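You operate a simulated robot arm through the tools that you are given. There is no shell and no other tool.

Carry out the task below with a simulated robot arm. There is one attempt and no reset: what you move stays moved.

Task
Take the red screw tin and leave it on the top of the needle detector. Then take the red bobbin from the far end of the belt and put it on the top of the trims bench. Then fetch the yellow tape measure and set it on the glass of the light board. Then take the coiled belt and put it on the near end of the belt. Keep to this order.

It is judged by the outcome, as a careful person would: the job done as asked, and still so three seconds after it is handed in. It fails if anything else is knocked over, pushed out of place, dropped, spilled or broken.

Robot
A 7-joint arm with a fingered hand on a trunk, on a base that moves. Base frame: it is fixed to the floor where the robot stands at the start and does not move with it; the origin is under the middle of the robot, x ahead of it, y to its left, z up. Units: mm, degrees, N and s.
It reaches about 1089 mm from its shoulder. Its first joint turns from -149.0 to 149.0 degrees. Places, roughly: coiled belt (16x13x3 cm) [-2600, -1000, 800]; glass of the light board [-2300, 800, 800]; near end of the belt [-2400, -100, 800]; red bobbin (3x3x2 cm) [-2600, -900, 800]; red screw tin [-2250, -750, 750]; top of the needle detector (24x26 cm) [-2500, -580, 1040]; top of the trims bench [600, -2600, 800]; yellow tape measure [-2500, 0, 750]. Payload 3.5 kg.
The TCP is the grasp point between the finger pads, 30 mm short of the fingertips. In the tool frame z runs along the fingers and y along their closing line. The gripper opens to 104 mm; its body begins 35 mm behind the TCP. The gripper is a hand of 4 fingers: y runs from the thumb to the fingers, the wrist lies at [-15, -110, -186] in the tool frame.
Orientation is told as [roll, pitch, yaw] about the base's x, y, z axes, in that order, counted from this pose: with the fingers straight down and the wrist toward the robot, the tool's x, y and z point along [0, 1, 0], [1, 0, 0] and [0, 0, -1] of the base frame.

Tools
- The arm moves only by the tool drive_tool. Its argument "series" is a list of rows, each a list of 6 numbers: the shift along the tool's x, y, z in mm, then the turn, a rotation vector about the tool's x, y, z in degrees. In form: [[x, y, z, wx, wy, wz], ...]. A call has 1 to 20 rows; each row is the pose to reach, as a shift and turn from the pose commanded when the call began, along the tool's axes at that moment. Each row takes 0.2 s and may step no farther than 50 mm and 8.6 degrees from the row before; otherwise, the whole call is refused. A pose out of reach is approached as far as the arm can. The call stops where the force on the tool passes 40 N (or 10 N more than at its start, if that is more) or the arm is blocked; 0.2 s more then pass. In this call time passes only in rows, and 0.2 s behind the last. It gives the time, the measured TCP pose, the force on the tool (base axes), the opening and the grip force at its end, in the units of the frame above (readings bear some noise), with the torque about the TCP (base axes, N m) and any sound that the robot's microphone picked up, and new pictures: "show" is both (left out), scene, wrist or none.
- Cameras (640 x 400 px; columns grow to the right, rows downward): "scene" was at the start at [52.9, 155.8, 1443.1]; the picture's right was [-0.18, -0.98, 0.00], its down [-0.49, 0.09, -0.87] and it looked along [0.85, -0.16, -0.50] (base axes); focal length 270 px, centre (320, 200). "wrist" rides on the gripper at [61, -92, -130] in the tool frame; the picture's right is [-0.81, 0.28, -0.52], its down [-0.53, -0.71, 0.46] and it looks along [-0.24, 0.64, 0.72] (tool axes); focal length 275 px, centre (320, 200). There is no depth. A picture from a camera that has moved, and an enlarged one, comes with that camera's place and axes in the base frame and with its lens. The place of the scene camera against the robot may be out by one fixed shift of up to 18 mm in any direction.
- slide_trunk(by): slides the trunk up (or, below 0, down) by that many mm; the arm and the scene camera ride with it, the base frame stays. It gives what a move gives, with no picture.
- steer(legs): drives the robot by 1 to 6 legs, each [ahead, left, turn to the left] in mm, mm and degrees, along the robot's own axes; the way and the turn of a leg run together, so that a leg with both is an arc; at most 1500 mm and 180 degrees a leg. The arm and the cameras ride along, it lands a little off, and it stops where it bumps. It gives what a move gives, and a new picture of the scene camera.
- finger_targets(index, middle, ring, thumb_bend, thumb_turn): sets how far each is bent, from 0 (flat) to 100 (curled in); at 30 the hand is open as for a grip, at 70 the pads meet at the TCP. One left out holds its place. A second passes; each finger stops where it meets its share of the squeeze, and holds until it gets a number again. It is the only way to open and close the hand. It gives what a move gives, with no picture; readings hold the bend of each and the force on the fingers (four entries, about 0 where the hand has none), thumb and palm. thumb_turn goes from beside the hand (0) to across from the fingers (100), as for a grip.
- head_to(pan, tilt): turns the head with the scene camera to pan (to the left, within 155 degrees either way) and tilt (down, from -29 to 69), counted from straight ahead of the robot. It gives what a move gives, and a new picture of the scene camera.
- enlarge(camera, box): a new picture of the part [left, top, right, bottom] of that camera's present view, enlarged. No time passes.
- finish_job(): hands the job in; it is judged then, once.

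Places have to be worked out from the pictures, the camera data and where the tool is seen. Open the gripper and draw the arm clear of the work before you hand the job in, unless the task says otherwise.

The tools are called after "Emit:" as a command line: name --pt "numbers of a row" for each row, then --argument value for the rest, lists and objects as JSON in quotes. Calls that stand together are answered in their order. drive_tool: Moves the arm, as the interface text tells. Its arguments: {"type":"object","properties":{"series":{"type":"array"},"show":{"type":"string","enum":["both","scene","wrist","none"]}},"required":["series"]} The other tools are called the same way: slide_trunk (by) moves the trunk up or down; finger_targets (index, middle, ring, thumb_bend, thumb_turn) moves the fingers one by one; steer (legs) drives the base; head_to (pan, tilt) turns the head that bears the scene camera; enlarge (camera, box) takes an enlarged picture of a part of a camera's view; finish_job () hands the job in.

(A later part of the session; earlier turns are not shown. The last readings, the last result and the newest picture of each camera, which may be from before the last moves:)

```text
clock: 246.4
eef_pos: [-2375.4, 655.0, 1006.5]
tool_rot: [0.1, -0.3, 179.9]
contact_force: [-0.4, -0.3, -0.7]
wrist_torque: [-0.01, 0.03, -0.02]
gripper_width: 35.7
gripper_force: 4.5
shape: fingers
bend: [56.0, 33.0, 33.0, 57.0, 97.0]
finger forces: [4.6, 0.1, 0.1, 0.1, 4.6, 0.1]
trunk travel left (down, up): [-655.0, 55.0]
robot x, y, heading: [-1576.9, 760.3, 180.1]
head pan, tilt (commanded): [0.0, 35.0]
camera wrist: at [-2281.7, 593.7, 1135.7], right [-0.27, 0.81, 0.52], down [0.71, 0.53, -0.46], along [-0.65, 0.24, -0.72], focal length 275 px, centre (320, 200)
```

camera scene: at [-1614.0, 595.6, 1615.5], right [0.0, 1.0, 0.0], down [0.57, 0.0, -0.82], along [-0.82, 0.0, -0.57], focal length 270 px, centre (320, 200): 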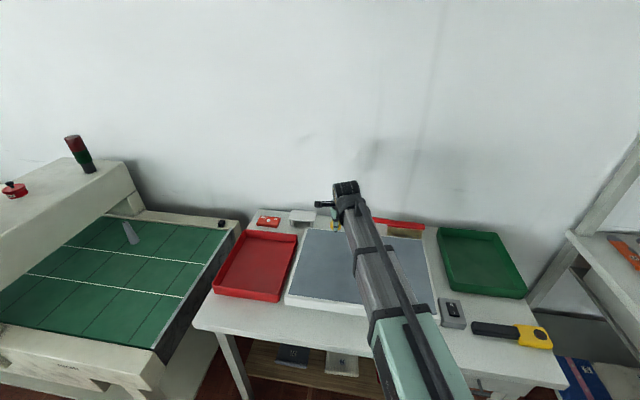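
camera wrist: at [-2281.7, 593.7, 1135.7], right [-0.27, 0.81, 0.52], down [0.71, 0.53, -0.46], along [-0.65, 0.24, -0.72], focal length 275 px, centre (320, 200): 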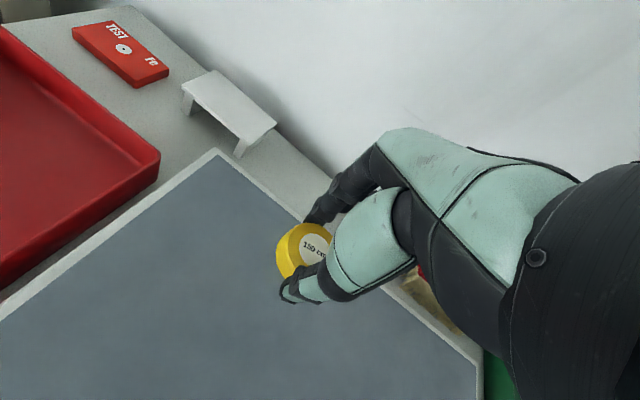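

The board's glass lies below the hand, spanning about x -2130..-2500, y 490..1050. I shift toward its middle and lower the trunk 100 mm, then re-measure height.

Emit:
drive_tool --pt "-25 -12 0 0 0 0" --pt "-50 -24 0 0 0 0" --pt "-75 -35 0 0 0 0" --show "wrist"

Emit:
slide_trunk --by -100

Emit:
drive_tool --pt "0 0 1 0 0 0" --show "wrist"

```text
clock: 247.2
eef_pos: [-2339.2, 728.3, 1005.4]
tool_rot: [0.1, -0.3, 179.9]
contact_force: [0.4, -0.1, -1.1]
wrist_torque: [0.02, -0.03, 0.02]
gripper_width: 35.9
gripper_force: 4.3
shape: fingers
bend: [56.0, 33.0, 33.0, 57.0, 97.0]
finger forces: [4.7, 0.1, 0.0, 0.1, 4.5, 0.0]
trunk travel left (down, up): [-655.0, 55.0]
robot x, y, heading: [-1583.1, 763.4, 180.0]
head pan, tilt (commanded): [0.0, 35.0]
camera wrist: at [-2245.0, 667.5, 1134.0], right [-0.27, 0.81, 0.52], down [0.71, 0.53, -0.46], along [-0.65, 0.24, -0.72], focal length 275 px, centre (320, 200)
```

wrist: 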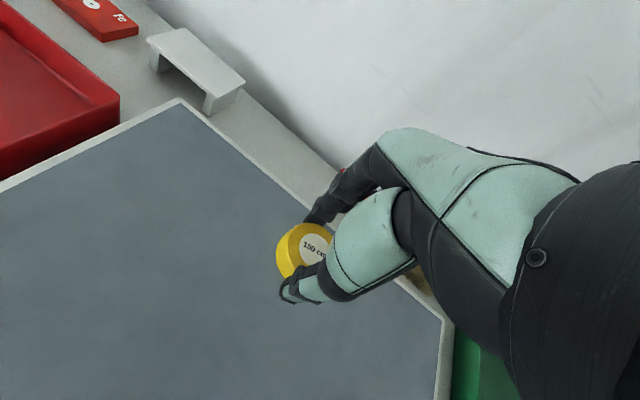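

```text
clock: 248.5
eef_pos: [-2339.4, 728.2, 905.5]
tool_rot: [0.1, -0.3, 179.8]
contact_force: [0.3, -0.4, -0.2]
wrist_torque: [0.04, 0.02, 0.0]
gripper_width: 36.1
gripper_force: 5.2
shape: fingers
bend: [56.0, 33.0, 33.0, 57.0, 97.0]
finger forces: [4.5, 0.1, 0.0, 0.1, 4.7, 0.1]
trunk travel left (down, up): [-555.0, 155.0]
robot x, y, heading: [-1581.3, 765.7, 179.7]
head pan, tilt (commanded): [0.0, 35.0]
```

```text
clock: 248.9
eef_pos: [-2339.3, 728.0, 903.8]
tool_rot: [-0.1, -0.3, 179.8]
contact_force: [0.3, -0.1, -1.0]
wrist_torque: [0.0, 0.01, -0.01]
gripper_width: 36.0
gripper_force: 4.4
shape: fingers
bend: [56.0, 33.0, 33.0, 57.0, 97.0]
finger forces: [4.6, 0.1, 0.0, 0.1, 4.5, 0.1]
trunk travel left (down, up): [-555.0, 155.0]
robot x, y, heading: [-1578.0, 765.0, 179.5]
head pan, tilt (commanded): [0.0, 35.0]
camera wrist: at [-2245.0, 667.4, 1032.8], right [-0.27, 0.81, 0.52], down [0.71, 0.53, -0.46], along [-0.65, 0.24, -0.72], focal length 275 px, centre (320, 200)
```

wrist: 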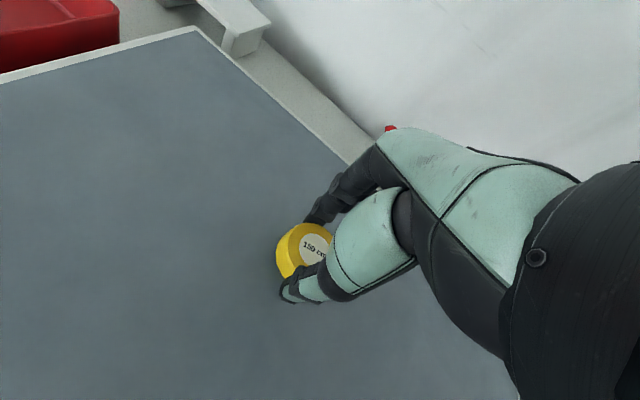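

Stereo gives the glass at z ≈ 848, so touchdown near TCP z 883. I creep down one small move at a time.

Emit:
drive_tool --pt "0 0 4 0 0 0" --pt "0 0 8 0 0 0" --pt "0 0 12 0 0 0" --show "wrist"

```text
clock: 249.7
eef_pos: [-2339.2, 728.4, 891.8]
tool_rot: [0.1, -0.3, 180.0]
contact_force: [0.3, -0.2, 0.0]
wrist_torque: [0.0, 0.02, -0.02]
gripper_width: 36.1
gripper_force: 4.9
shape: fingers
bend: [56.0, 33.0, 33.0, 57.0, 97.0]
finger forces: [4.6, 0.0, 0.0, 0.0, 4.6, 0.0]
trunk travel left (down, up): [-555.0, 155.0]
robot x, y, heading: [-1582.1, 764.3, 179.9]
head pan, tilt (commanded): [0.0, 35.0]
camera wrist: at [-2245.3, 667.2, 1020.1], right [-0.27, 0.81, 0.52], down [0.71, 0.53, -0.46], along [-0.65, 0.24, -0.72], focal length 275 px, centre (320, 200)
```

wrist: 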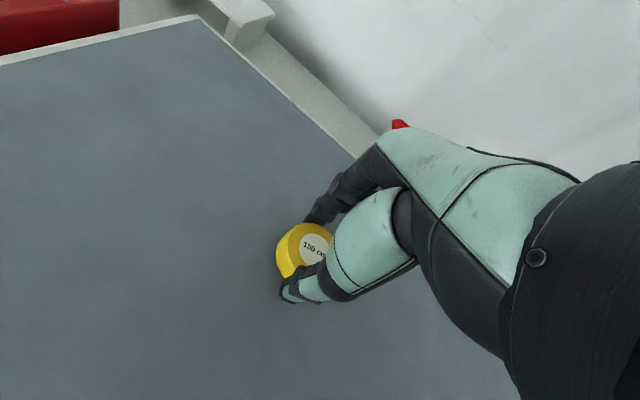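

No contact yet at z 892; I continue 3 mm.

Emit:
drive_tool --pt "0 0 1.5 0 0 0" --pt "0 0 3 0 0 0" --show "none"

```text
clock: 250.3
eef_pos: [-2339.5, 728.0, 889.0]
tool_rot: [0.0, -0.3, 179.9]
contact_force: [-0.7, -0.4, -0.6]
wrist_torque: [0.02, -0.02, 0.04]
gripper_width: 35.8
gripper_force: 4.8
shape: fingers
bend: [56.0, 33.0, 33.0, 57.0, 97.0]
finger forces: [4.6, 0.0, 0.1, 0.0, 4.6, 0.0]
trunk travel left (down, up): [-555.0, 155.0]
robot x, y, heading: [-1583.8, 763.3, 180.0]
head pan, tilt (commanded): [0.0, 35.0]
```

Still free at z 889; another 3 mm.

Emit:
drive_tool --pt "0 0 1.5 0 0 0" --pt "0 0 3 0 0 0" --show "none"

```text
clock: 250.9
eef_pos: [-2339.1, 729.4, 886.2]
tool_rot: [0.0, -0.2, 179.8]
contact_force: [-0.2, 0.4, -1.2]
wrist_torque: [-0.01, 0.0, 0.01]
gripper_width: 35.8
gripper_force: 4.7
shape: fingers
bend: [56.0, 33.0, 33.0, 57.0, 97.0]
finger forces: [4.6, 0.0, 0.0, 0.0, 4.7, 0.0]
trunk travel left (down, up): [-555.0, 155.0]
robot x, y, heading: [-1580.2, 762.9, 180.1]
head pan, tilt (commanded): [0.0, 35.0]
```

Still free; another 3 mm.

Emit:
drive_tool --pt "0 0 1.5 0 0 0" --pt "0 0 3 0 0 0" --show "wrist"

```text
clock: 251.5
eef_pos: [-2337.9, 729.4, 884.3]
tool_rot: [0.0, -0.4, 179.8]
contact_force: [0.7, -0.4, 5.4]
wrist_torque: [0.0, -0.02, 0.01]
gripper_width: 35.9
gripper_force: 5.2
shape: fingers
bend: [56.0, 33.0, 33.0, 58.0, 97.0]
finger forces: [5.7, 0.0, 0.1, 0.1, 5.1, 0.1]
trunk travel left (down, up): [-555.0, 155.0]
robot x, y, heading: [-1577.9, 763.2, 180.0]
head pan, tilt (commanded): [0.0, 35.0]
camera wrist: at [-2244.3, 667.6, 1012.5], right [-0.27, 0.81, 0.52], down [0.71, 0.53, -0.46], along [-0.65, 0.24, -0.72], focal length 275 px, centre (320, 200)
```

wrist: 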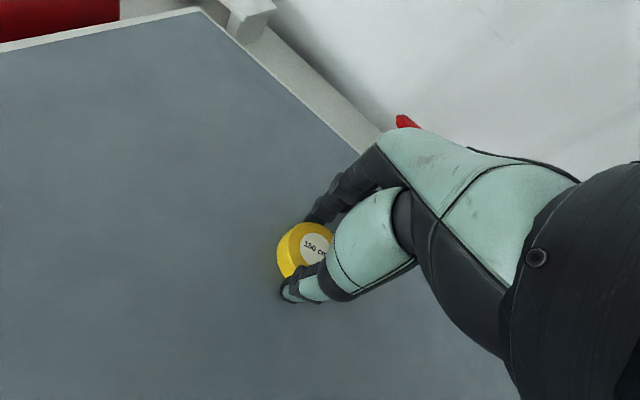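

Touchdown (5 N). I ease up 1 mm and open gently.

Emit:
drive_tool --pt "0 0 -1 0 0 0" --show "none"

Emit:
finger_targets --index 54 --middle 33 --ring 33 --thumb_bend 54

Emit:
finger_targets --index 50 --middle 33 --ring 33 --thumb_bend 50

Emit:
enlarge --camera "wrist" --box '[240, 170, 400, 330]'

```text
clock: 251.9
eef_pos: [-2338.5, 728.0, 883.7]
tool_rot: [0.0, -0.4, 179.9]
contact_force: [1.2, 0.0, 5.5]
wrist_torque: [-0.01, -0.06, -0.03]
gripper_width: 35.8
gripper_force: 5.0
shape: fingers
bend: [56.0, 33.0, 33.0, 58.0, 97.0]
finger forces: [5.1, 0.0, 0.0, 0.1, 6.2, 0.1]
trunk travel left (down, up): [-555.0, 155.0]
robot x, y, heading: [-1581.6, 764.9, 179.8]
head pan, tilt (commanded): [0.0, 35.0]
```

```text
clock: 252.9
eef_pos: [-2338.9, 728.2, 884.1]
tool_rot: [0.0, -0.3, 179.8]
contact_force: [1.2, 0.0, 2.3]
wrist_torque: [-0.01, 0.03, 0.0]
gripper_width: 40.4
gripper_force: 0.9
shape: fingers
bend: [55.0, 33.0, 33.0, 54.0, 97.0]
finger forces: [1.9, 0.0, 0.0, 0.0, 0.0, 0.0]
trunk travel left (down, up): [-555.0, 155.0]
robot x, y, heading: [-1579.4, 762.7, 179.9]
head pan, tilt (commanded): [0.0, 35.0]
```

```text
clock: 253.9
eef_pos: [-2338.7, 728.7, 885.0]
tool_rot: [0.1, -0.2, 179.9]
contact_force: [0.4, -1.0, 0.6]
wrist_torque: [-0.01, 0.0, -0.01]
gripper_width: 51.6
gripper_force: 0.1
shape: fingers
bend: [50.0, 33.0, 33.0, 50.0, 97.0]
finger forces: [0.0, 0.0, 0.0, 0.0, 0.0, 0.0]
trunk travel left (down, up): [-555.0, 155.0]
robot x, y, heading: [-1577.0, 764.0, 180.0]
head pan, tilt (commanded): [0.0, 35.0]
```

```text
2.50 times, centred on (320, 250) of wrist
camera zoom: at [-2245.4, 667.6, 1012.1], right [-0.27, 0.81, 0.52], down [0.71, 0.53, -0.46], along [-0.65, 0.24, -0.72], focal length 688 px, centre (320, 75)
```

zoom: 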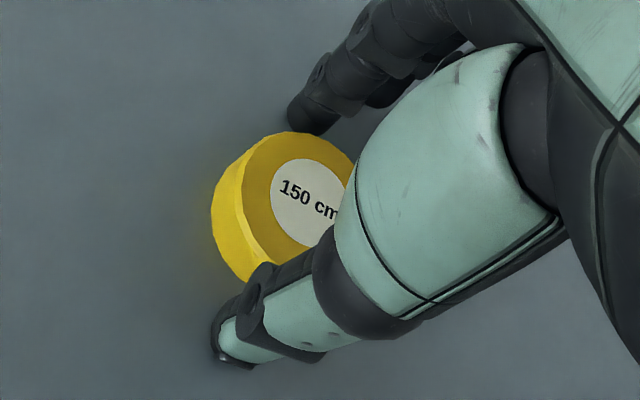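

The tape measure rests free on the glass. I raise the hand, open wide, and back off.

Emit:
drive_tool --pt "0 0 -6 0 0 0" --pt "0 0 -16 0 0 0" --pt "0 0 -40 0 0 0" --pt "0 0 -80 0 0 0" --pt "0 -30 -115 0 0 0" --show "none"

Emit:
finger_targets --index 33 --middle 33 --ring 33 --thumb_bend 33

Emit:
drive_tool --pt "0 -30 0 0 0 0" --pt "0 -65 0 0 0 0" --pt "0 -100 0 0 0 0" --pt "0 -135 0 0 0 0" --pt "0 -170 0 0 0 0" --pt "0 -200 0 0 0 0" --show "both"

```text
clock: 255.1
eef_pos: [-2309.0, 725.3, 999.5]
tool_rot: [0.0, -0.2, 180.0]
contact_force: [-0.8, -0.5, -0.4]
wrist_torque: [0.02, -0.01, 0.03]
gripper_width: 51.6
gripper_force: 0.1
shape: fingers
bend: [50.0, 33.0, 33.0, 50.0, 97.0]
finger forces: [0.0, 0.0, 0.1, 0.1, 0.1, 0.0]
trunk travel left (down, up): [-555.0, 155.0]
robot x, y, heading: [-1581.0, 763.8, 179.9]
head pan, tilt (commanded): [0.0, 35.0]
```

```text
clock: 256.1
eef_pos: [-2310.0, 725.5, 998.6]
tool_rot: [0.0, -0.3, 179.9]
contact_force: [-0.1, -0.4, -0.2]
wrist_torque: [-0.03, 0.02, -0.01]
gripper_width: 95.0
gripper_force: 0.1
shape: fingers
bend: [33.0, 33.0, 33.0, 33.0, 97.0]
finger forces: [0.0, 0.0, 0.0, 0.0, 0.0, 0.0]
trunk travel left (down, up): [-555.0, 155.0]
robot x, y, heading: [-1581.2, 761.0, 179.9]
head pan, tilt (commanded): [0.0, 35.0]
```

```text
clock: 257.5
eef_pos: [-2129.9, 726.3, 1004.0]
tool_rot: [0.0, -0.2, 179.8]
contact_force: [0.1, 0.4, -0.3]
wrist_torque: [0.02, 0.0, 0.02]
gripper_width: 95.7
gripper_force: 0.1
shape: fingers
bend: [33.0, 33.0, 33.0, 33.0, 97.0]
finger forces: [0.1, 0.0, 0.0, 0.0, 0.0, 0.0]
out of reach, approached as far as the arm can: row 6
trunk travel left (down, up): [-555.0, 155.0]
robot x, y, heading: [-1577.8, 764.1, 180.2]
head pan, tilt (commanded): [0.0, 35.0]
camera scene: at [-1614.0, 595.2, 1515.4], right [0.0, 1.0, 0.0], down [0.57, 0.0, -0.82], along [-0.82, 0.0, -0.57], focal length 270 px, centre (320, 200)
camera wrist: at [-2036.2, 665.5, 1133.7], right [-0.27, 0.81, 0.52], down [0.71, 0.53, -0.46], along [-0.65, 0.24, -0.72], focal length 275 px, centre (320, 200)
```

scene: 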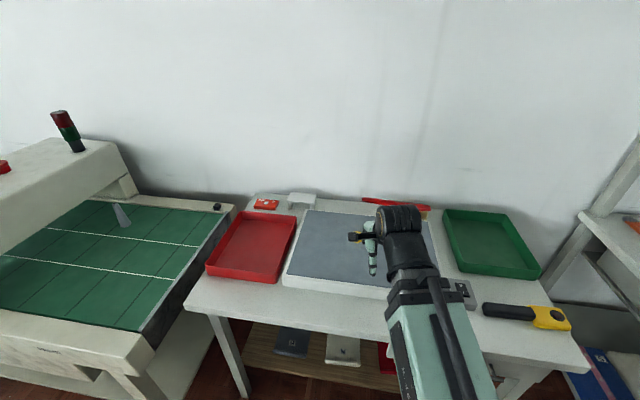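
wrist: 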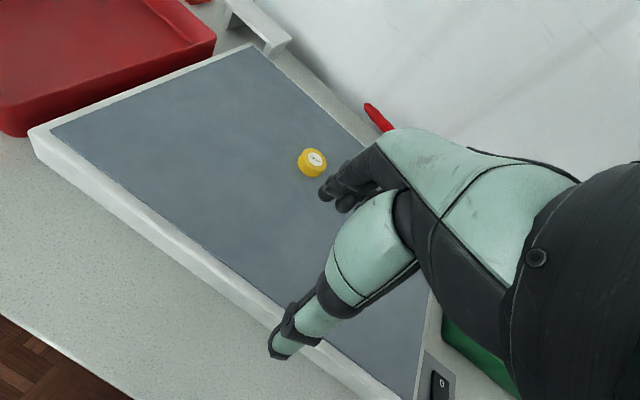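

The tape measure lies on the glass. Last item: the coiled belt at the far end. I raise the trunk fully, back off a little and slide left past the arch.

Emit:
slide_trunk --by 150

Emit:
steer --legs '[[-90, 0, 0], [0, 900, 0], [0, 900, 0]]'

```text
clock: 259.3
eef_pos: [-2128.6, 726.1, 1155.1]
tool_rot: [0.0, -0.2, 179.8]
contact_force: [0.7, -0.5, -0.9]
wrist_torque: [-0.01, 0.03, 0.0]
gripper_width: 95.4
gripper_force: 0.1
shape: fingers
bend: [33.0, 33.0, 33.0, 33.0, 97.0]
finger forces: [0.1, 0.1, 0.1, 0.0, 0.0, 0.1]
trunk travel left (down, up): [-705.0, 5.0]
robot x, y, heading: [-1579.8, 762.4, 180.0]
head pan, tilt (commanded): [0.0, 35.0]
```

```text
clock: 269.0
eef_pos: [-2080.0, -1035.8, 1155.3]
tool_rot: [0.0, -0.2, 177.2]
contact_force: [-0.4, -1.0, -0.7]
wrist_torque: [0.02, 0.03, 0.02]
gripper_width: 95.4
gripper_force: 0.0
shape: fingers
bend: [33.0, 33.0, 33.0, 33.0, 97.0]
finger forces: [0.0, 0.1, 0.0, 0.0, 0.0, 0.0]
trunk travel left (down, up): [-705.0, 5.0]
robot x, y, heading: [-1528.9, -1019.3, 177.5]
head pan, tilt (commanded): [0.0, 35.0]
camera scene: at [-1570.9, -1189.9, 1665.4], right [0.05, 1.0, 0.0], down [0.57, -0.03, -0.82], along [-0.82, 0.04, -0.57], focal length 270 px, centre (320, 200)
```

scene: 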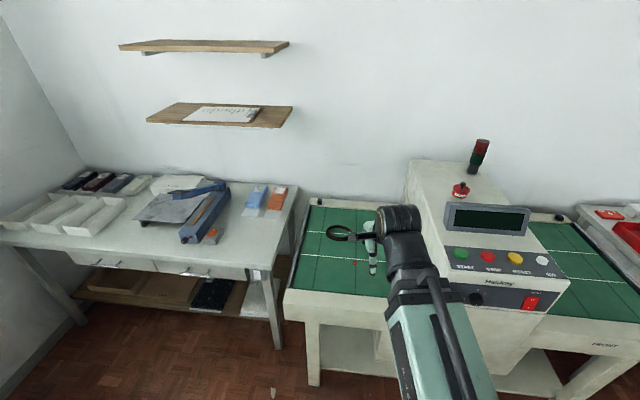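

At [-1529, -1019]. I step closer, straighten, and look at the coil.

Emit:
steer --legs '[[115, 0, 2.4]]'

Emit:
slide_trunk --by -200

Emit:
drive_tool --pt "0 40 0 0 0 0" --pt "0 80 0 0 0 0" --pt "0 120 0 0 0 0" --pt "0 160 0 0 0 0" --pt "0 200 0 0 0 0" --show "both"

Emit:
enlarge --camera "wrist" --box '[120, 80, 340, 300]'

```text
clock: 270.2
eef_pos: [-2200.2, -1057.1, 1154.4]
tool_rot: [-0.1, -0.2, 179.9]
contact_force: [-0.6, -0.7, 0.3]
wrist_torque: [0.0, -0.01, -0.02]
gripper_width: 95.4
gripper_force: 0.1
shape: fingers
bend: [33.0, 33.0, 33.0, 33.0, 97.0]
finger forces: [0.0, 0.0, 0.0, 0.0, 0.0, 0.0]
trunk travel left (down, up): [-705.0, 5.0]
robot x, y, heading: [-1644.0, -1020.4, 179.8]
head pan, tilt (commanded): [0.0, 35.0]
camera scene: at [-1683.6, -1188.6, 1665.4], right [0.0, 1.0, 0.0], down [0.57, 0.0, -0.82], along [-0.82, 0.0, -0.57], focal length 270 px, centre (320, 200)
```

scene: 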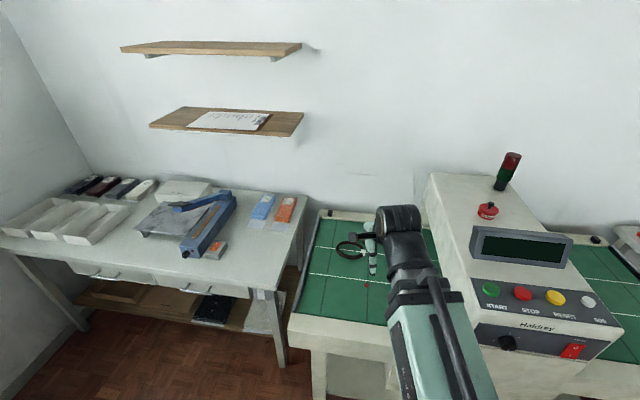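

```text
clock: 272.4
eef_pos: [-2197.4, -1055.3, 954.9]
tool_rot: [0.0, -0.4, 179.8]
contact_force: [0.5, 0.3, -0.2]
wrist_torque: [0.01, -0.04, -0.03]
gripper_width: 95.2
gripper_force: 0.1
shape: fingers
bend: [33.0, 33.0, 33.0, 33.0, 97.0]
finger forces: [0.0, 0.0, 0.0, 0.0, 0.0, 0.1]
trunk travel left (down, up): [-505.0, 205.0]
robot x, y, heading: [-1648.8, -1020.9, 179.7]
head pan, tilt (commanded): [0.0, 35.0]
```

```text
clock: 273.6
eef_pos: [-2397.9, -1052.8, 956.3]
tool_rot: [0.0, -0.2, 179.7]
contact_force: [0.1, -1.0, 0.3]
wrist_torque: [0.01, 0.0, 0.01]
gripper_width: 95.5
gripper_force: 0.1
shape: fingers
bend: [33.0, 33.0, 33.0, 33.0, 97.0]
finger forces: [0.1, 0.1, 0.0, 0.1, 0.1, 0.1]
trunk travel left (down, up): [-505.0, 205.0]
robot x, y, heading: [-1648.3, -1021.5, 179.9]
head pan, tilt (commanded): [0.0, 35.0]
camera scene: at [-1681.9, -1188.5, 1465.4], right [0.0, 1.0, 0.0], down [0.57, 0.0, -0.82], along [-0.82, 0.0, -0.57], focal length 270 px, centre (320, 200)
camera wrist: at [-2303.9, -1113.6, 1085.5], right [-0.27, 0.81, 0.52], down [0.71, 0.53, -0.46], along [-0.65, 0.25, -0.72], focal length 275 px, centre (320, 200)
```

scene: 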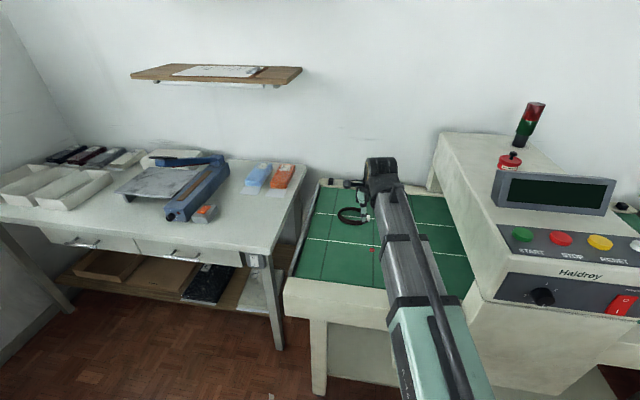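
wrist: 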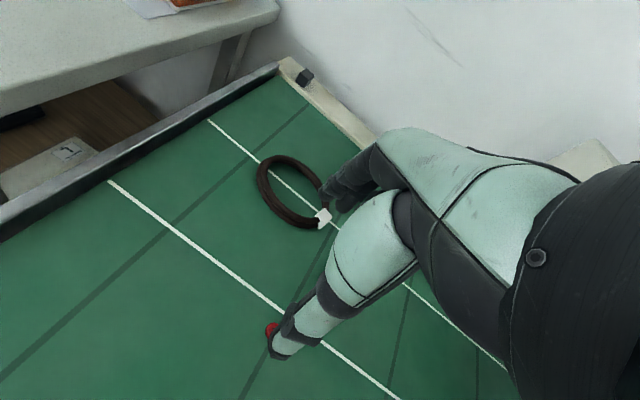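

```text
1.82 times, centred on (230, 190) of wrist
camera zoom: at [-2303.9, -1113.6, 1085.5], right [-0.27, 0.81, 0.52], down [0.71, 0.53, -0.46], along [-0.65, 0.25, -0.72], focal length 500 px, centre (484, 218)
```

zoom: 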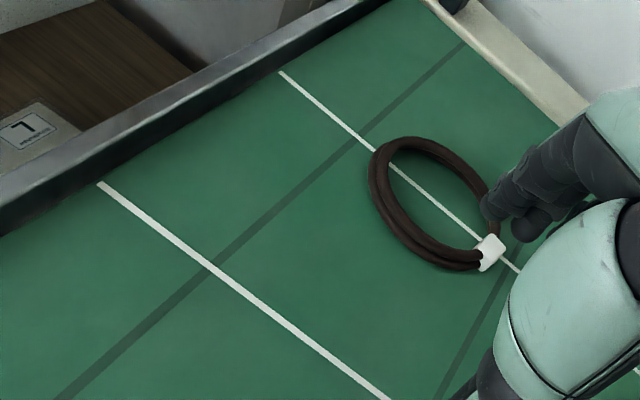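

I get a closer look at the coil from the scene camera to choose the grasp.

Emit:
enlarge --camera "scene" --box '[320, 180, 400, 250]'

Emit:
drive_tool --pt "-35 -30 -20 0 0 0" --pt "-70 -60 -40 0 0 0" --show "wrist"

Emit:
enlarge --camera "wrist" --box '[170, 60, 350, 240]'

```text
5.71 times, centred on (360, 215) of scene
camera zoom: at [-1681.9, -1188.5, 1465.4], right [0.0, 1.0, 0.0], down [0.57, 0.0, -0.82], along [-0.82, 0.0, -0.57], focal length 1545 px, centre (91, 114)
```

zoom: 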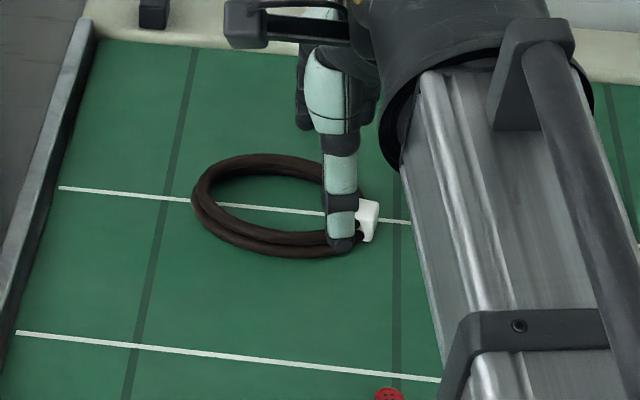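

```text
refused: row 1 steps farther than a row can; nothing moved
```

```text
2.22 times, centred on (260, 150) of wrist
camera zoom: at [-2303.9, -1113.6, 1085.5], right [-0.27, 0.81, 0.52], down [0.71, 0.53, -0.46], along [-0.65, 0.25, -0.72], focal length 612 px, centre (453, 311)
```

zoom: 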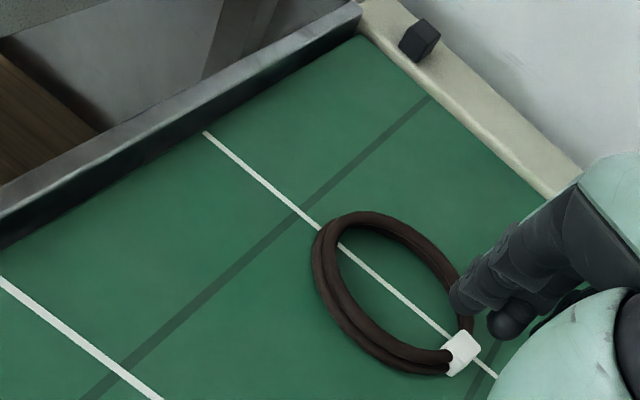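

The coil is two cords side by side with a white clip; its near edge runs around [-2538, -1045]. I preset the fingers to a ~47 mm gap and come down with the thumb outside and the fingers inside the ring.

Emit:
finger_targets --index 52 --middle 52 --ring 52 --thumb_bend 50

Emit:
drive_tool --pt "2 35 15 0 0 0" --pt "4 70 30 0 0 0" --pt "6 105 45 0 0 0" --pt "8 130 65 0 0 0" --pt "8 142 90 0 0 0" --show "both"

Emit:
enlarge --camera "wrist" --box '[200, 150, 400, 390]'

Emit:
enlarge --camera "scene" --box '[320, 170, 400, 240]'

```text
clock: 274.6
eef_pos: [-2396.6, -1053.0, 956.7]
tool_rot: [0.0, -0.3, 179.8]
contact_force: [0.6, -0.7, 0.8]
wrist_torque: [0.01, 0.01, 0.03]
gripper_width: 50.1
gripper_force: 0.0
shape: fingers
bend: [52.0, 52.0, 52.0, 50.0, 97.0]
finger forces: [0.0, 0.0, 0.1, 0.0, 0.0, 0.1]
trunk travel left (down, up): [-505.0, 205.0]
robot x, y, heading: [-1651.9, -1020.3, 179.6]
head pan, tilt (commanded): [0.0, 35.0]
```

```text
clock: 275.8
eef_pos: [-2541.5, -1061.6, 865.9]
tool_rot: [0.0, -0.3, 179.7]
contact_force: [0.2, -0.2, 0.2]
wrist_torque: [-0.03, 0.01, 0.0]
gripper_width: 49.8
gripper_force: 0.0
shape: fingers
bend: [52.0, 52.0, 52.0, 50.0, 97.0]
finger forces: [0.0, 0.0, 0.0, 0.0, 0.0, 0.0]
trunk travel left (down, up): [-505.0, 205.0]
robot x, y, heading: [-1646.9, -1021.4, 179.7]
head pan, tilt (commanded): [0.0, 35.0]
camera scene: at [-1681.9, -1188.6, 1465.4], right [0.0, 1.0, 0.0], down [0.57, 0.0, -0.82], along [-0.82, 0.0, -0.57], focal length 270 px, centre (320, 200)
camera wrist: at [-2447.1, -1123.9, 993.7], right [-0.27, 0.81, 0.52], down [0.71, 0.53, -0.46], along [-0.65, 0.25, -0.72], focal length 275 px, centre (320, 200)
```

scene: 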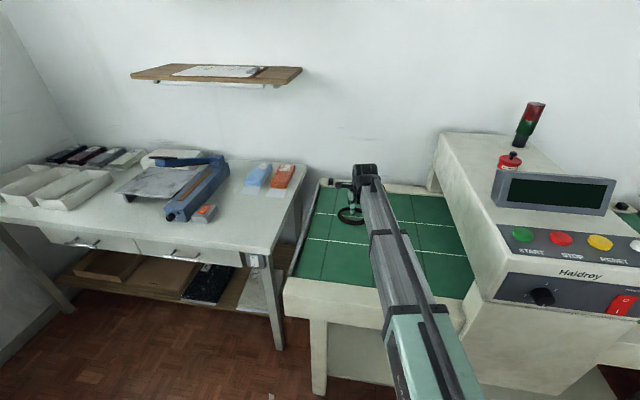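
wrist: 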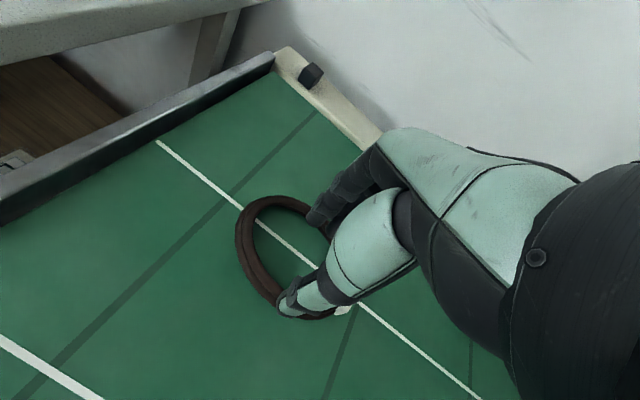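

```text
1.67 times, centred on (300, 270) of wrist
camera zoom: at [-2447.1, -1123.9, 993.7], right [-0.27, 0.81, 0.52], down [0.71, 0.53, -0.46], along [-0.65, 0.25, -0.72], focal length 459 px, centre (353, 83)
```

zoom: 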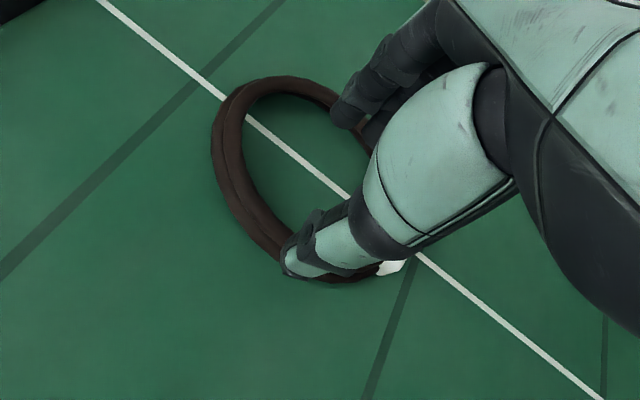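

```text
5.71 times, centred on (360, 205) of scene
camera zoom: at [-1681.9, -1188.6, 1465.4], right [0.0, 1.0, 0.0], down [0.57, 0.0, -0.82], along [-0.82, 0.0, -0.57], focal length 1545 px, centre (91, 171)
```

zoom: 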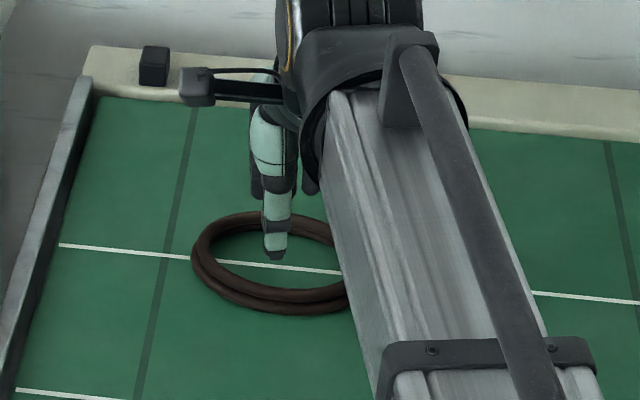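

Thumb will land outside, fingers inside the ring. I shift 5 mm and descend to z 800.

Emit:
drive_tool --pt "0 -5 25 0 0 0" --pt "0 -5 45 0 0 0" --pt "0 -5 58 0 0 0" --pt "0 -5 66 0 0 0" --show "none"

Emit:
enlarge --camera "wrist" --box '[200, 150, 400, 390]'

Emit:
enlarge --camera "scene" --box '[320, 180, 400, 250]'

```text
clock: 276.8
eef_pos: [-2534.7, -1063.4, 800.3]
tool_rot: [-0.1, -0.3, 179.8]
contact_force: [0.4, -0.3, -0.3]
wrist_torque: [0.03, 0.0, 0.07]
gripper_width: 50.0
gripper_force: 0.0
shape: fingers
bend: [52.0, 52.0, 52.0, 50.0, 97.0]
finger forces: [0.0, 0.1, 0.0, 0.0, 0.1, 0.0]
trunk travel left (down, up): [-505.0, 205.0]
robot x, y, heading: [-1645.4, -1025.1, 179.6]
head pan, tilt (commanded): [0.0, 35.0]
```

```text
1.67 times, centred on (300, 270) of wrist
camera zoom: at [-2441.6, -1124.5, 929.0], right [-0.27, 0.81, 0.52], down [0.71, 0.53, -0.46], along [-0.65, 0.25, -0.72], focal length 459 px, centre (353, 83)
```

zoom: 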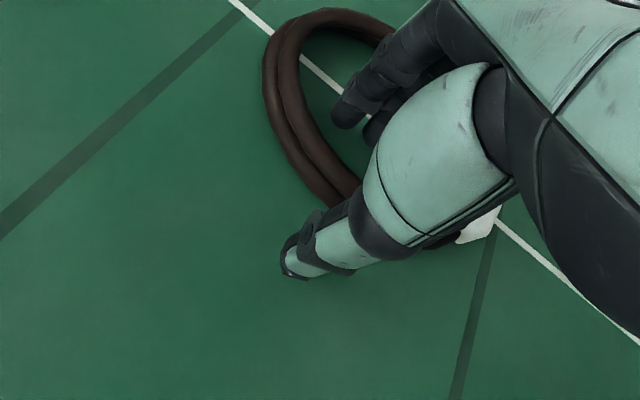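

```text
5.71 times, centred on (360, 215) of scene
camera zoom: at [-1681.8, -1188.5, 1465.4], right [0.0, 1.0, 0.0], down [0.57, 0.0, -0.82], along [-0.82, 0.0, -0.57], focal length 1545 px, centre (91, 114)
```

zoom: 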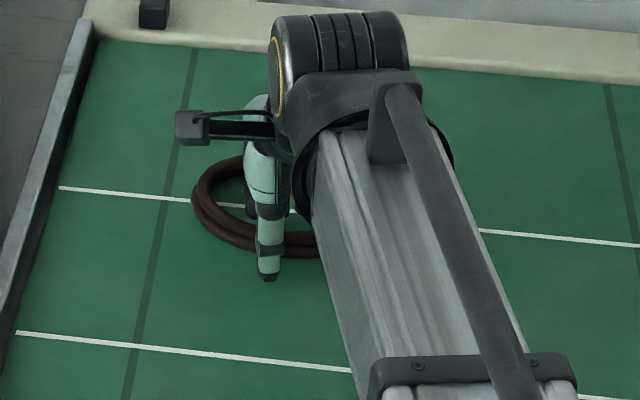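

Thumb is outside and the fingers are inside the loop. I go 4 mm lower and close gradually.

Emit:
drive_tool --pt "0 0 2 0 0 0" --pt "0 0 4 0 0 0" --show "none"

Emit:
finger_targets --index 58 --middle 58 --ring 58 --thumb_bend 57

Emit:
finger_targets --index 62 --middle 62 --ring 62 --thumb_bend 62

Emit:
enlarge --camera "wrist" --box '[220, 150, 380, 330]'

```text
clock: 277.4
eef_pos: [-2537.2, -1064.0, 797.7]
tool_rot: [0.0, -0.3, 179.8]
contact_force: [-0.9, -0.5, 0.4]
wrist_torque: [0.01, -0.01, 0.01]
gripper_width: 49.8
gripper_force: 0.0
shape: fingers
bend: [52.0, 52.0, 52.0, 50.0, 97.0]
finger forces: [0.0, 0.0, 0.0, 0.0, 0.0, 0.1]
trunk travel left (down, up): [-505.0, 205.0]
robot x, y, heading: [-1649.4, -1020.4, 179.9]
head pan, tilt (commanded): [0.0, 35.0]
```

```text
clock: 278.4
eef_pos: [-2535.6, -1063.8, 797.3]
tool_rot: [0.0, -0.3, 179.8]
contact_force: [-0.5, 0.1, 0.0]
wrist_torque: [0.04, 0.0, 0.05]
gripper_width: 36.1
gripper_force: 0.1
shape: fingers
bend: [57.0, 57.0, 57.0, 56.0, 97.0]
finger forces: [0.1, 0.1, 0.0, 0.1, 0.0, 0.0]
trunk travel left (down, up): [-505.0, 205.0]
robot x, y, heading: [-1646.8, -1019.5, 179.7]
head pan, tilt (commanded): [0.0, 35.0]
```

```text
clock: 279.4
eef_pos: [-2537.1, -1063.6, 796.5]
tool_rot: [0.0, -0.3, 179.9]
contact_force: [0.7, -0.2, -1.3]
wrist_torque: [0.05, -0.01, 0.0]
gripper_width: 26.1
gripper_force: 1.2
shape: fingers
bend: [60.0, 62.0, 62.0, 60.0, 97.0]
finger forces: [1.2, 0.0, 0.1, 0.0, 1.3, 0.1]
trunk travel left (down, up): [-505.0, 205.0]
robot x, y, heading: [-1649.3, -1021.6, 179.7]
head pan, tilt (commanded): [0.0, 35.0]
```

```text
2.22 times, centred on (300, 240) of wrist
camera zoom: at [-2442.9, -1124.7, 925.7], right [-0.27, 0.81, 0.52], down [0.71, 0.53, -0.46], along [-0.65, 0.25, -0.72], focal length 612 px, centre (364, 111)
```

zoom: 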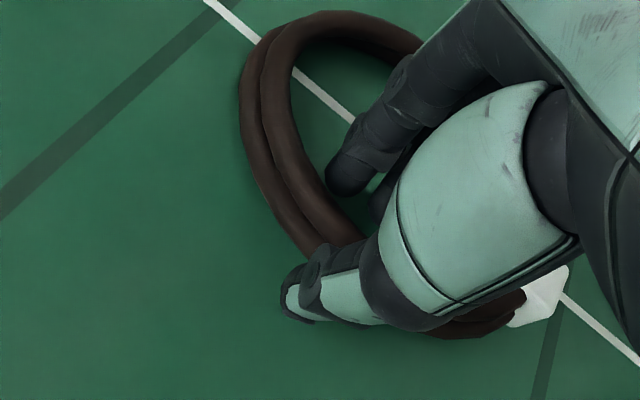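

Index and thumb hold the cords. I tighten all fingers.

Emit:
finger_targets --index 70 --middle 70 --ring 66 --thumb_bend 70

Emit:
enlarge --camera "wrist" --box '[220, 150, 380, 330]'

```text
clock: 280.4
eef_pos: [-2536.0, -1063.9, 797.2]
tool_rot: [0.0, -0.2, 179.7]
contact_force: [-0.5, 0.4, 0.8]
wrist_torque: [0.0, 0.01, 0.0]
gripper_width: 22.8
gripper_force: 7.4
shape: fingers
bend: [62.0, 68.0, 66.0, 62.0, 97.0]
finger forces: [4.7, 2.3, 0.1, 0.0, 7.3, 0.0]
trunk travel left (down, up): [-505.0, 205.0]
robot x, y, heading: [-1649.5, -1018.1, 179.7]
head pan, tilt (commanded): [0.0, 35.0]
```

```text
2.22 times, centred on (300, 240) of wrist
camera zoom: at [-2442.9, -1124.7, 925.7], right [-0.27, 0.81, 0.52], down [0.71, 0.53, -0.46], along [-0.65, 0.25, -0.72], focal length 612 px, centre (364, 111)
```

zoom: 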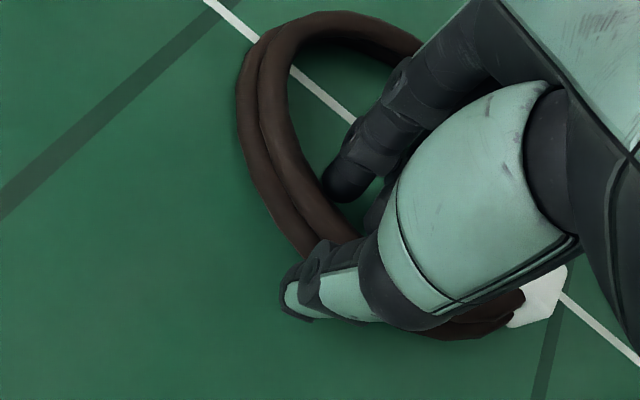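

Grip is 7 N thumb against index and middle. I lift 15 mm slowly and see how the coil behaves.

Emit:
drive_tool --pt "0 0 -5 0 0 0" --pt "0 0 -10 0 0 0" --pt "0 0 -15 0 0 0" --show "none"

Emit:
enlarge --camera "wrist" --box '[220, 130, 400, 330]'

Emit:
enlarge --camera "scene" --box '[320, 180, 400, 250]'

```text
clock: 281.2
eef_pos: [-2536.7, -1063.2, 810.6]
tool_rot: [0.0, -0.3, 179.8]
contact_force: [0.3, -0.4, -0.6]
wrist_torque: [-0.01, -0.05, -0.04]
gripper_width: 22.6
gripper_force: 6.5
shape: fingers
bend: [62.0, 68.0, 66.0, 62.0, 97.0]
finger forces: [4.7, 1.7, 0.0, 0.0, 7.2, 0.2]
trunk travel left (down, up): [-505.0, 205.0]
robot x, y, heading: [-1644.3, -1019.7, 180.1]
head pan, tilt (commanded): [0.0, 35.0]
```

```text
2.00 times, centred on (310, 230) of wrist
camera zoom: at [-2442.7, -1125.5, 940.7], right [-0.27, 0.81, 0.52], down [0.71, 0.53, -0.46], along [-0.65, 0.25, -0.72], focal length 551 px, centre (340, 140)
```

zoom: 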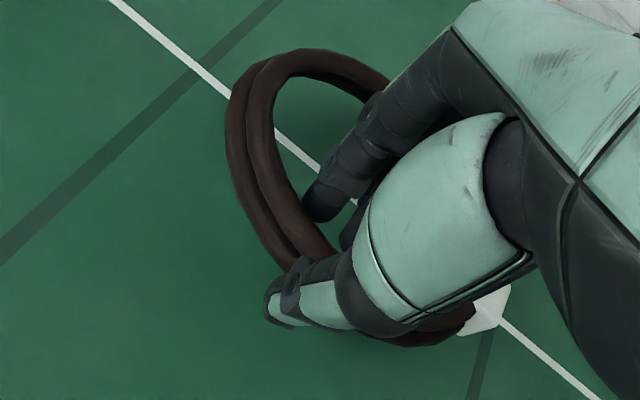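

```text
5.71 times, centred on (360, 215) of scene
camera zoom: at [-1681.9, -1188.6, 1465.4], right [0.0, 1.0, 0.0], down [0.57, 0.0, -0.82], along [-0.82, 0.0, -0.57], focal length 1545 px, centre (91, 114)
```

zoom: 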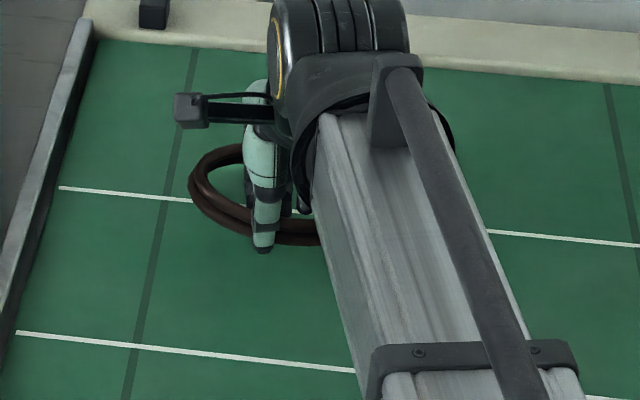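

The coil comes up nearly level and is light. I raise the trunk 200 mm and check again.

Emit:
slide_trunk --by 200

Emit:
drive_tool --pt "0 -20 -5 0 0 0" --pt "0 -45 -10 0 0 0" --pt "0 -75 -10 0 0 0" --pt "0 -105 -10 0 0 0" --pt "0 -135 -10 0 0 0" --pt "0 -165 -10 0 0 0" --pt "0 -195 -10 0 0 0" --pt "0 -225 -10 0 0 0" --pt "0 -255 -10 0 0 0" --pt "0 -285 -10 0 0 0" --show "both"

```text
clock: 283.4
eef_pos: [-2536.0, -1063.1, 1011.5]
tool_rot: [0.1, -0.1, 179.8]
contact_force: [0.6, -0.9, -1.1]
wrist_torque: [-0.01, -0.06, 0.06]
gripper_width: 22.7
gripper_force: 7.1
shape: fingers
bend: [62.0, 68.0, 66.0, 62.0, 97.0]
finger forces: [4.7, 1.7, 0.0, 0.0, 7.3, 0.0]
trunk travel left (down, up): [-705.0, 5.0]
robot x, y, heading: [-1646.6, -1018.7, 179.7]
head pan, tilt (commanded): [0.0, 35.0]
```

```text
clock: 285.6
eef_pos: [-2251.5, -1062.8, 1021.8]
tool_rot: [-0.1, -0.4, 179.7]
contact_force: [0.8, 0.0, -1.0]
wrist_torque: [-0.04, -0.06, -0.03]
gripper_width: 22.4
gripper_force: 7.1
shape: fingers
bend: [62.0, 68.0, 66.0, 62.0, 97.0]
finger forces: [4.7, 1.7, 0.1, 0.0, 7.2, 0.1]
trunk travel left (down, up): [-705.0, 5.0]
robot x, y, heading: [-1650.8, -1018.2, 179.7]
head pan, tilt (commanded): [0.0, 35.0]
camera scene: at [-1681.4, -1188.5, 1665.4], right [0.0, 1.0, 0.0], down [0.57, 0.0, -0.82], along [-0.82, 0.0, -0.57], focal length 270 px, centre (320, 200)
camera wrist: at [-2158.1, -1123.9, 1150.9], right [-0.27, 0.81, 0.52], down [0.71, 0.53, -0.46], along [-0.65, 0.25, -0.72], focal length 275 px, centre (320, 200)
```

scene: 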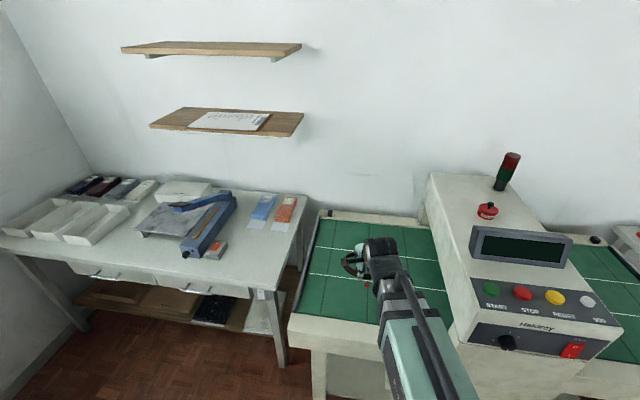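
wrist: 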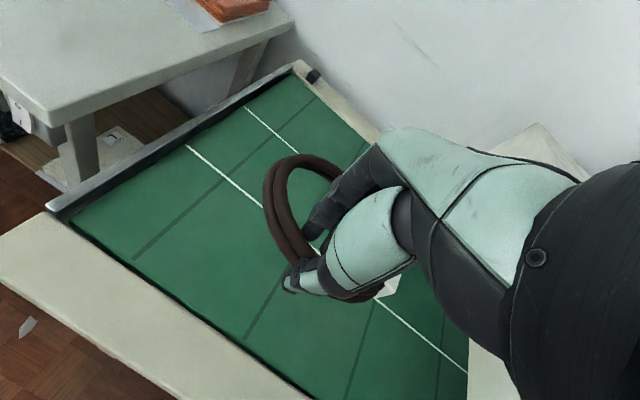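

The coil is secure. I raise the arm 190 mm higher and draw it in, so it can pass well above the console in front of the display.

Emit:
drive_tool --pt "0 0 -30 0 0 0" --pt "0 0 -60 0 0 0" --pt "0 0 -90 0 0 0" --pt "0 0 -120 0 0 0" --pt "0 -5 -150 0 0 0" --pt "0 -15 -175 0 0 0" --pt "0 -25 -190 0 0 0" --show "both"

```text
clock: 287.2
eef_pos: [-2226.2, -1067.0, 1211.1]
tool_rot: [0.0, -0.3, 179.8]
contact_force: [-0.3, -0.1, -0.8]
wrist_torque: [0.01, -0.06, -0.02]
gripper_width: 22.3
gripper_force: 6.2
shape: fingers
bend: [62.0, 68.0, 66.0, 63.0, 97.0]
finger forces: [4.5, 1.4, 0.0, 0.0, 6.9, 0.1]
trunk travel left (down, up): [-705.0, 5.0]
robot x, y, heading: [-1649.4, -1020.4, 179.7]
head pan, tilt (commanded): [0.0, 35.0]
camera scene: at [-1681.7, -1188.6, 1665.4], right [0.0, 1.0, 0.0], down [0.57, 0.0, -0.82], along [-0.82, 0.0, -0.57], focal length 270 px, centre (320, 200)
camera wrist: at [-2131.9, -1128.1, 1339.6], right [-0.27, 0.81, 0.52], down [0.71, 0.53, -0.46], along [-0.65, 0.25, -0.72], focal length 275 px, centre (320, 200)
```

scene: 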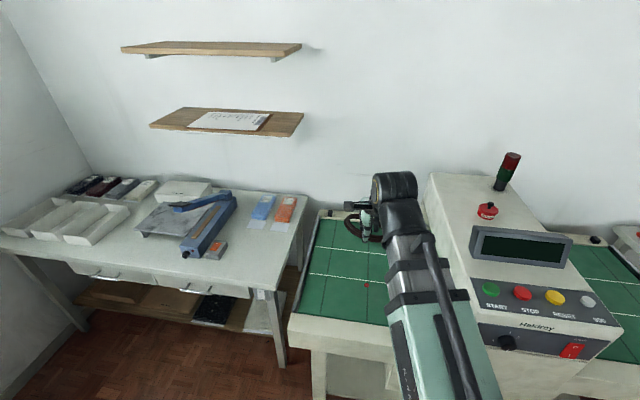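
wrist: 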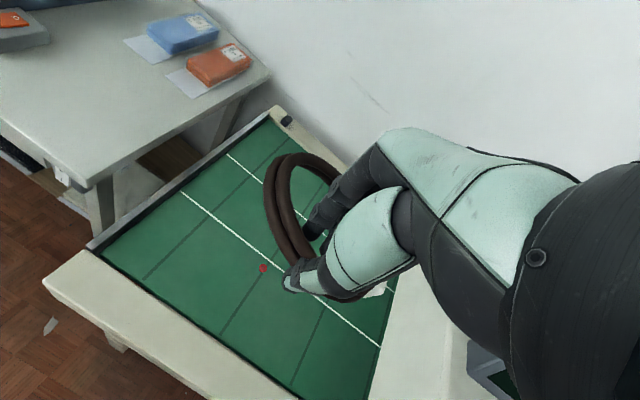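

I check how far the coil hangs below the fingertips.

Emit:
enlarge --camera "scene" --box '[330, 170, 430, 260]'

Emit:
enlarge --camera "wrist" --box '[230, 130, 430, 330]'

```text
4.44 times, centred on (380, 215) of scene
camera zoom: at [-1681.7, -1188.6, 1665.4], right [0.0, 1.0, 0.0], down [0.57, 0.0, -0.82], along [-0.82, 0.0, -0.57], focal length 1201 px, centre (53, 133)
```

zoom: 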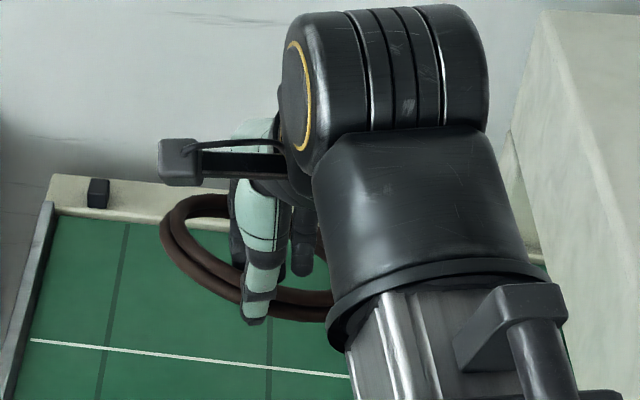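

```text
2.00 times, centred on (330, 230) of wrist
camera zoom: at [-2131.9, -1128.1, 1339.6], right [-0.27, 0.81, 0.52], down [0.71, 0.53, -0.46], along [-0.65, 0.25, -0.72], focal length 551 px, centre (300, 140)
```

zoom: 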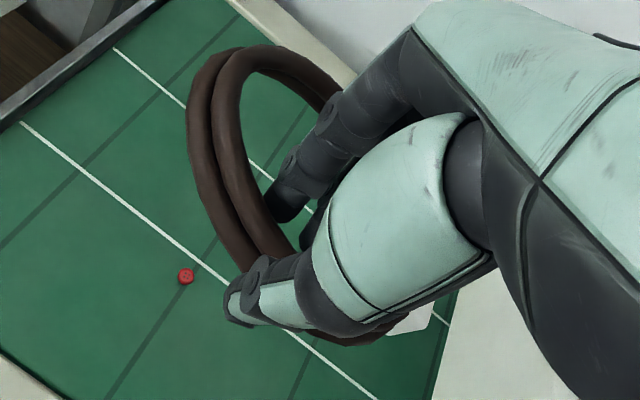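

The coil is held with its clip side a little low, still well above everything at this height. I back off and slide right past the console to the near end.

Emit:
steer --legs '[[-110, 0, 0], [0, -500, 0], [0, -490, 0]]'

```text
clock: 293.4
eef_pos: [-2116.7, -75.9, 1211.1]
tool_rot: [0.1, -0.2, 179.8]
contact_force: [-0.9, -0.8, -1.6]
wrist_torque: [-0.01, -0.05, 0.02]
gripper_width: 22.2
gripper_force: 6.6
shape: fingers
bend: [62.0, 68.0, 66.0, 63.0, 97.0]
finger forces: [4.5, 1.2, 0.0, 0.0, 6.8, 0.0]
trunk travel left (down, up): [-705.0, 5.0]
robot x, y, heading: [-1535.2, -33.6, 179.9]
head pan, tilt (commanded): [0.0, 35.0]
camera scene: at [-1572.8, -198.6, 1665.5], right [0.0, 1.0, 0.0], down [0.57, 0.0, -0.82], along [-0.82, 0.0, -0.57], focal length 270 px, centre (320, 200)
```

scene: 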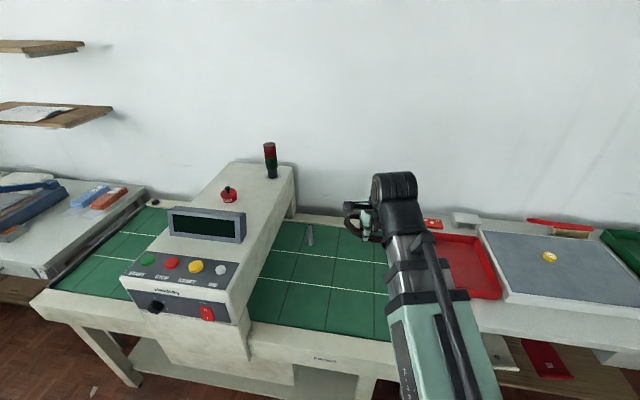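

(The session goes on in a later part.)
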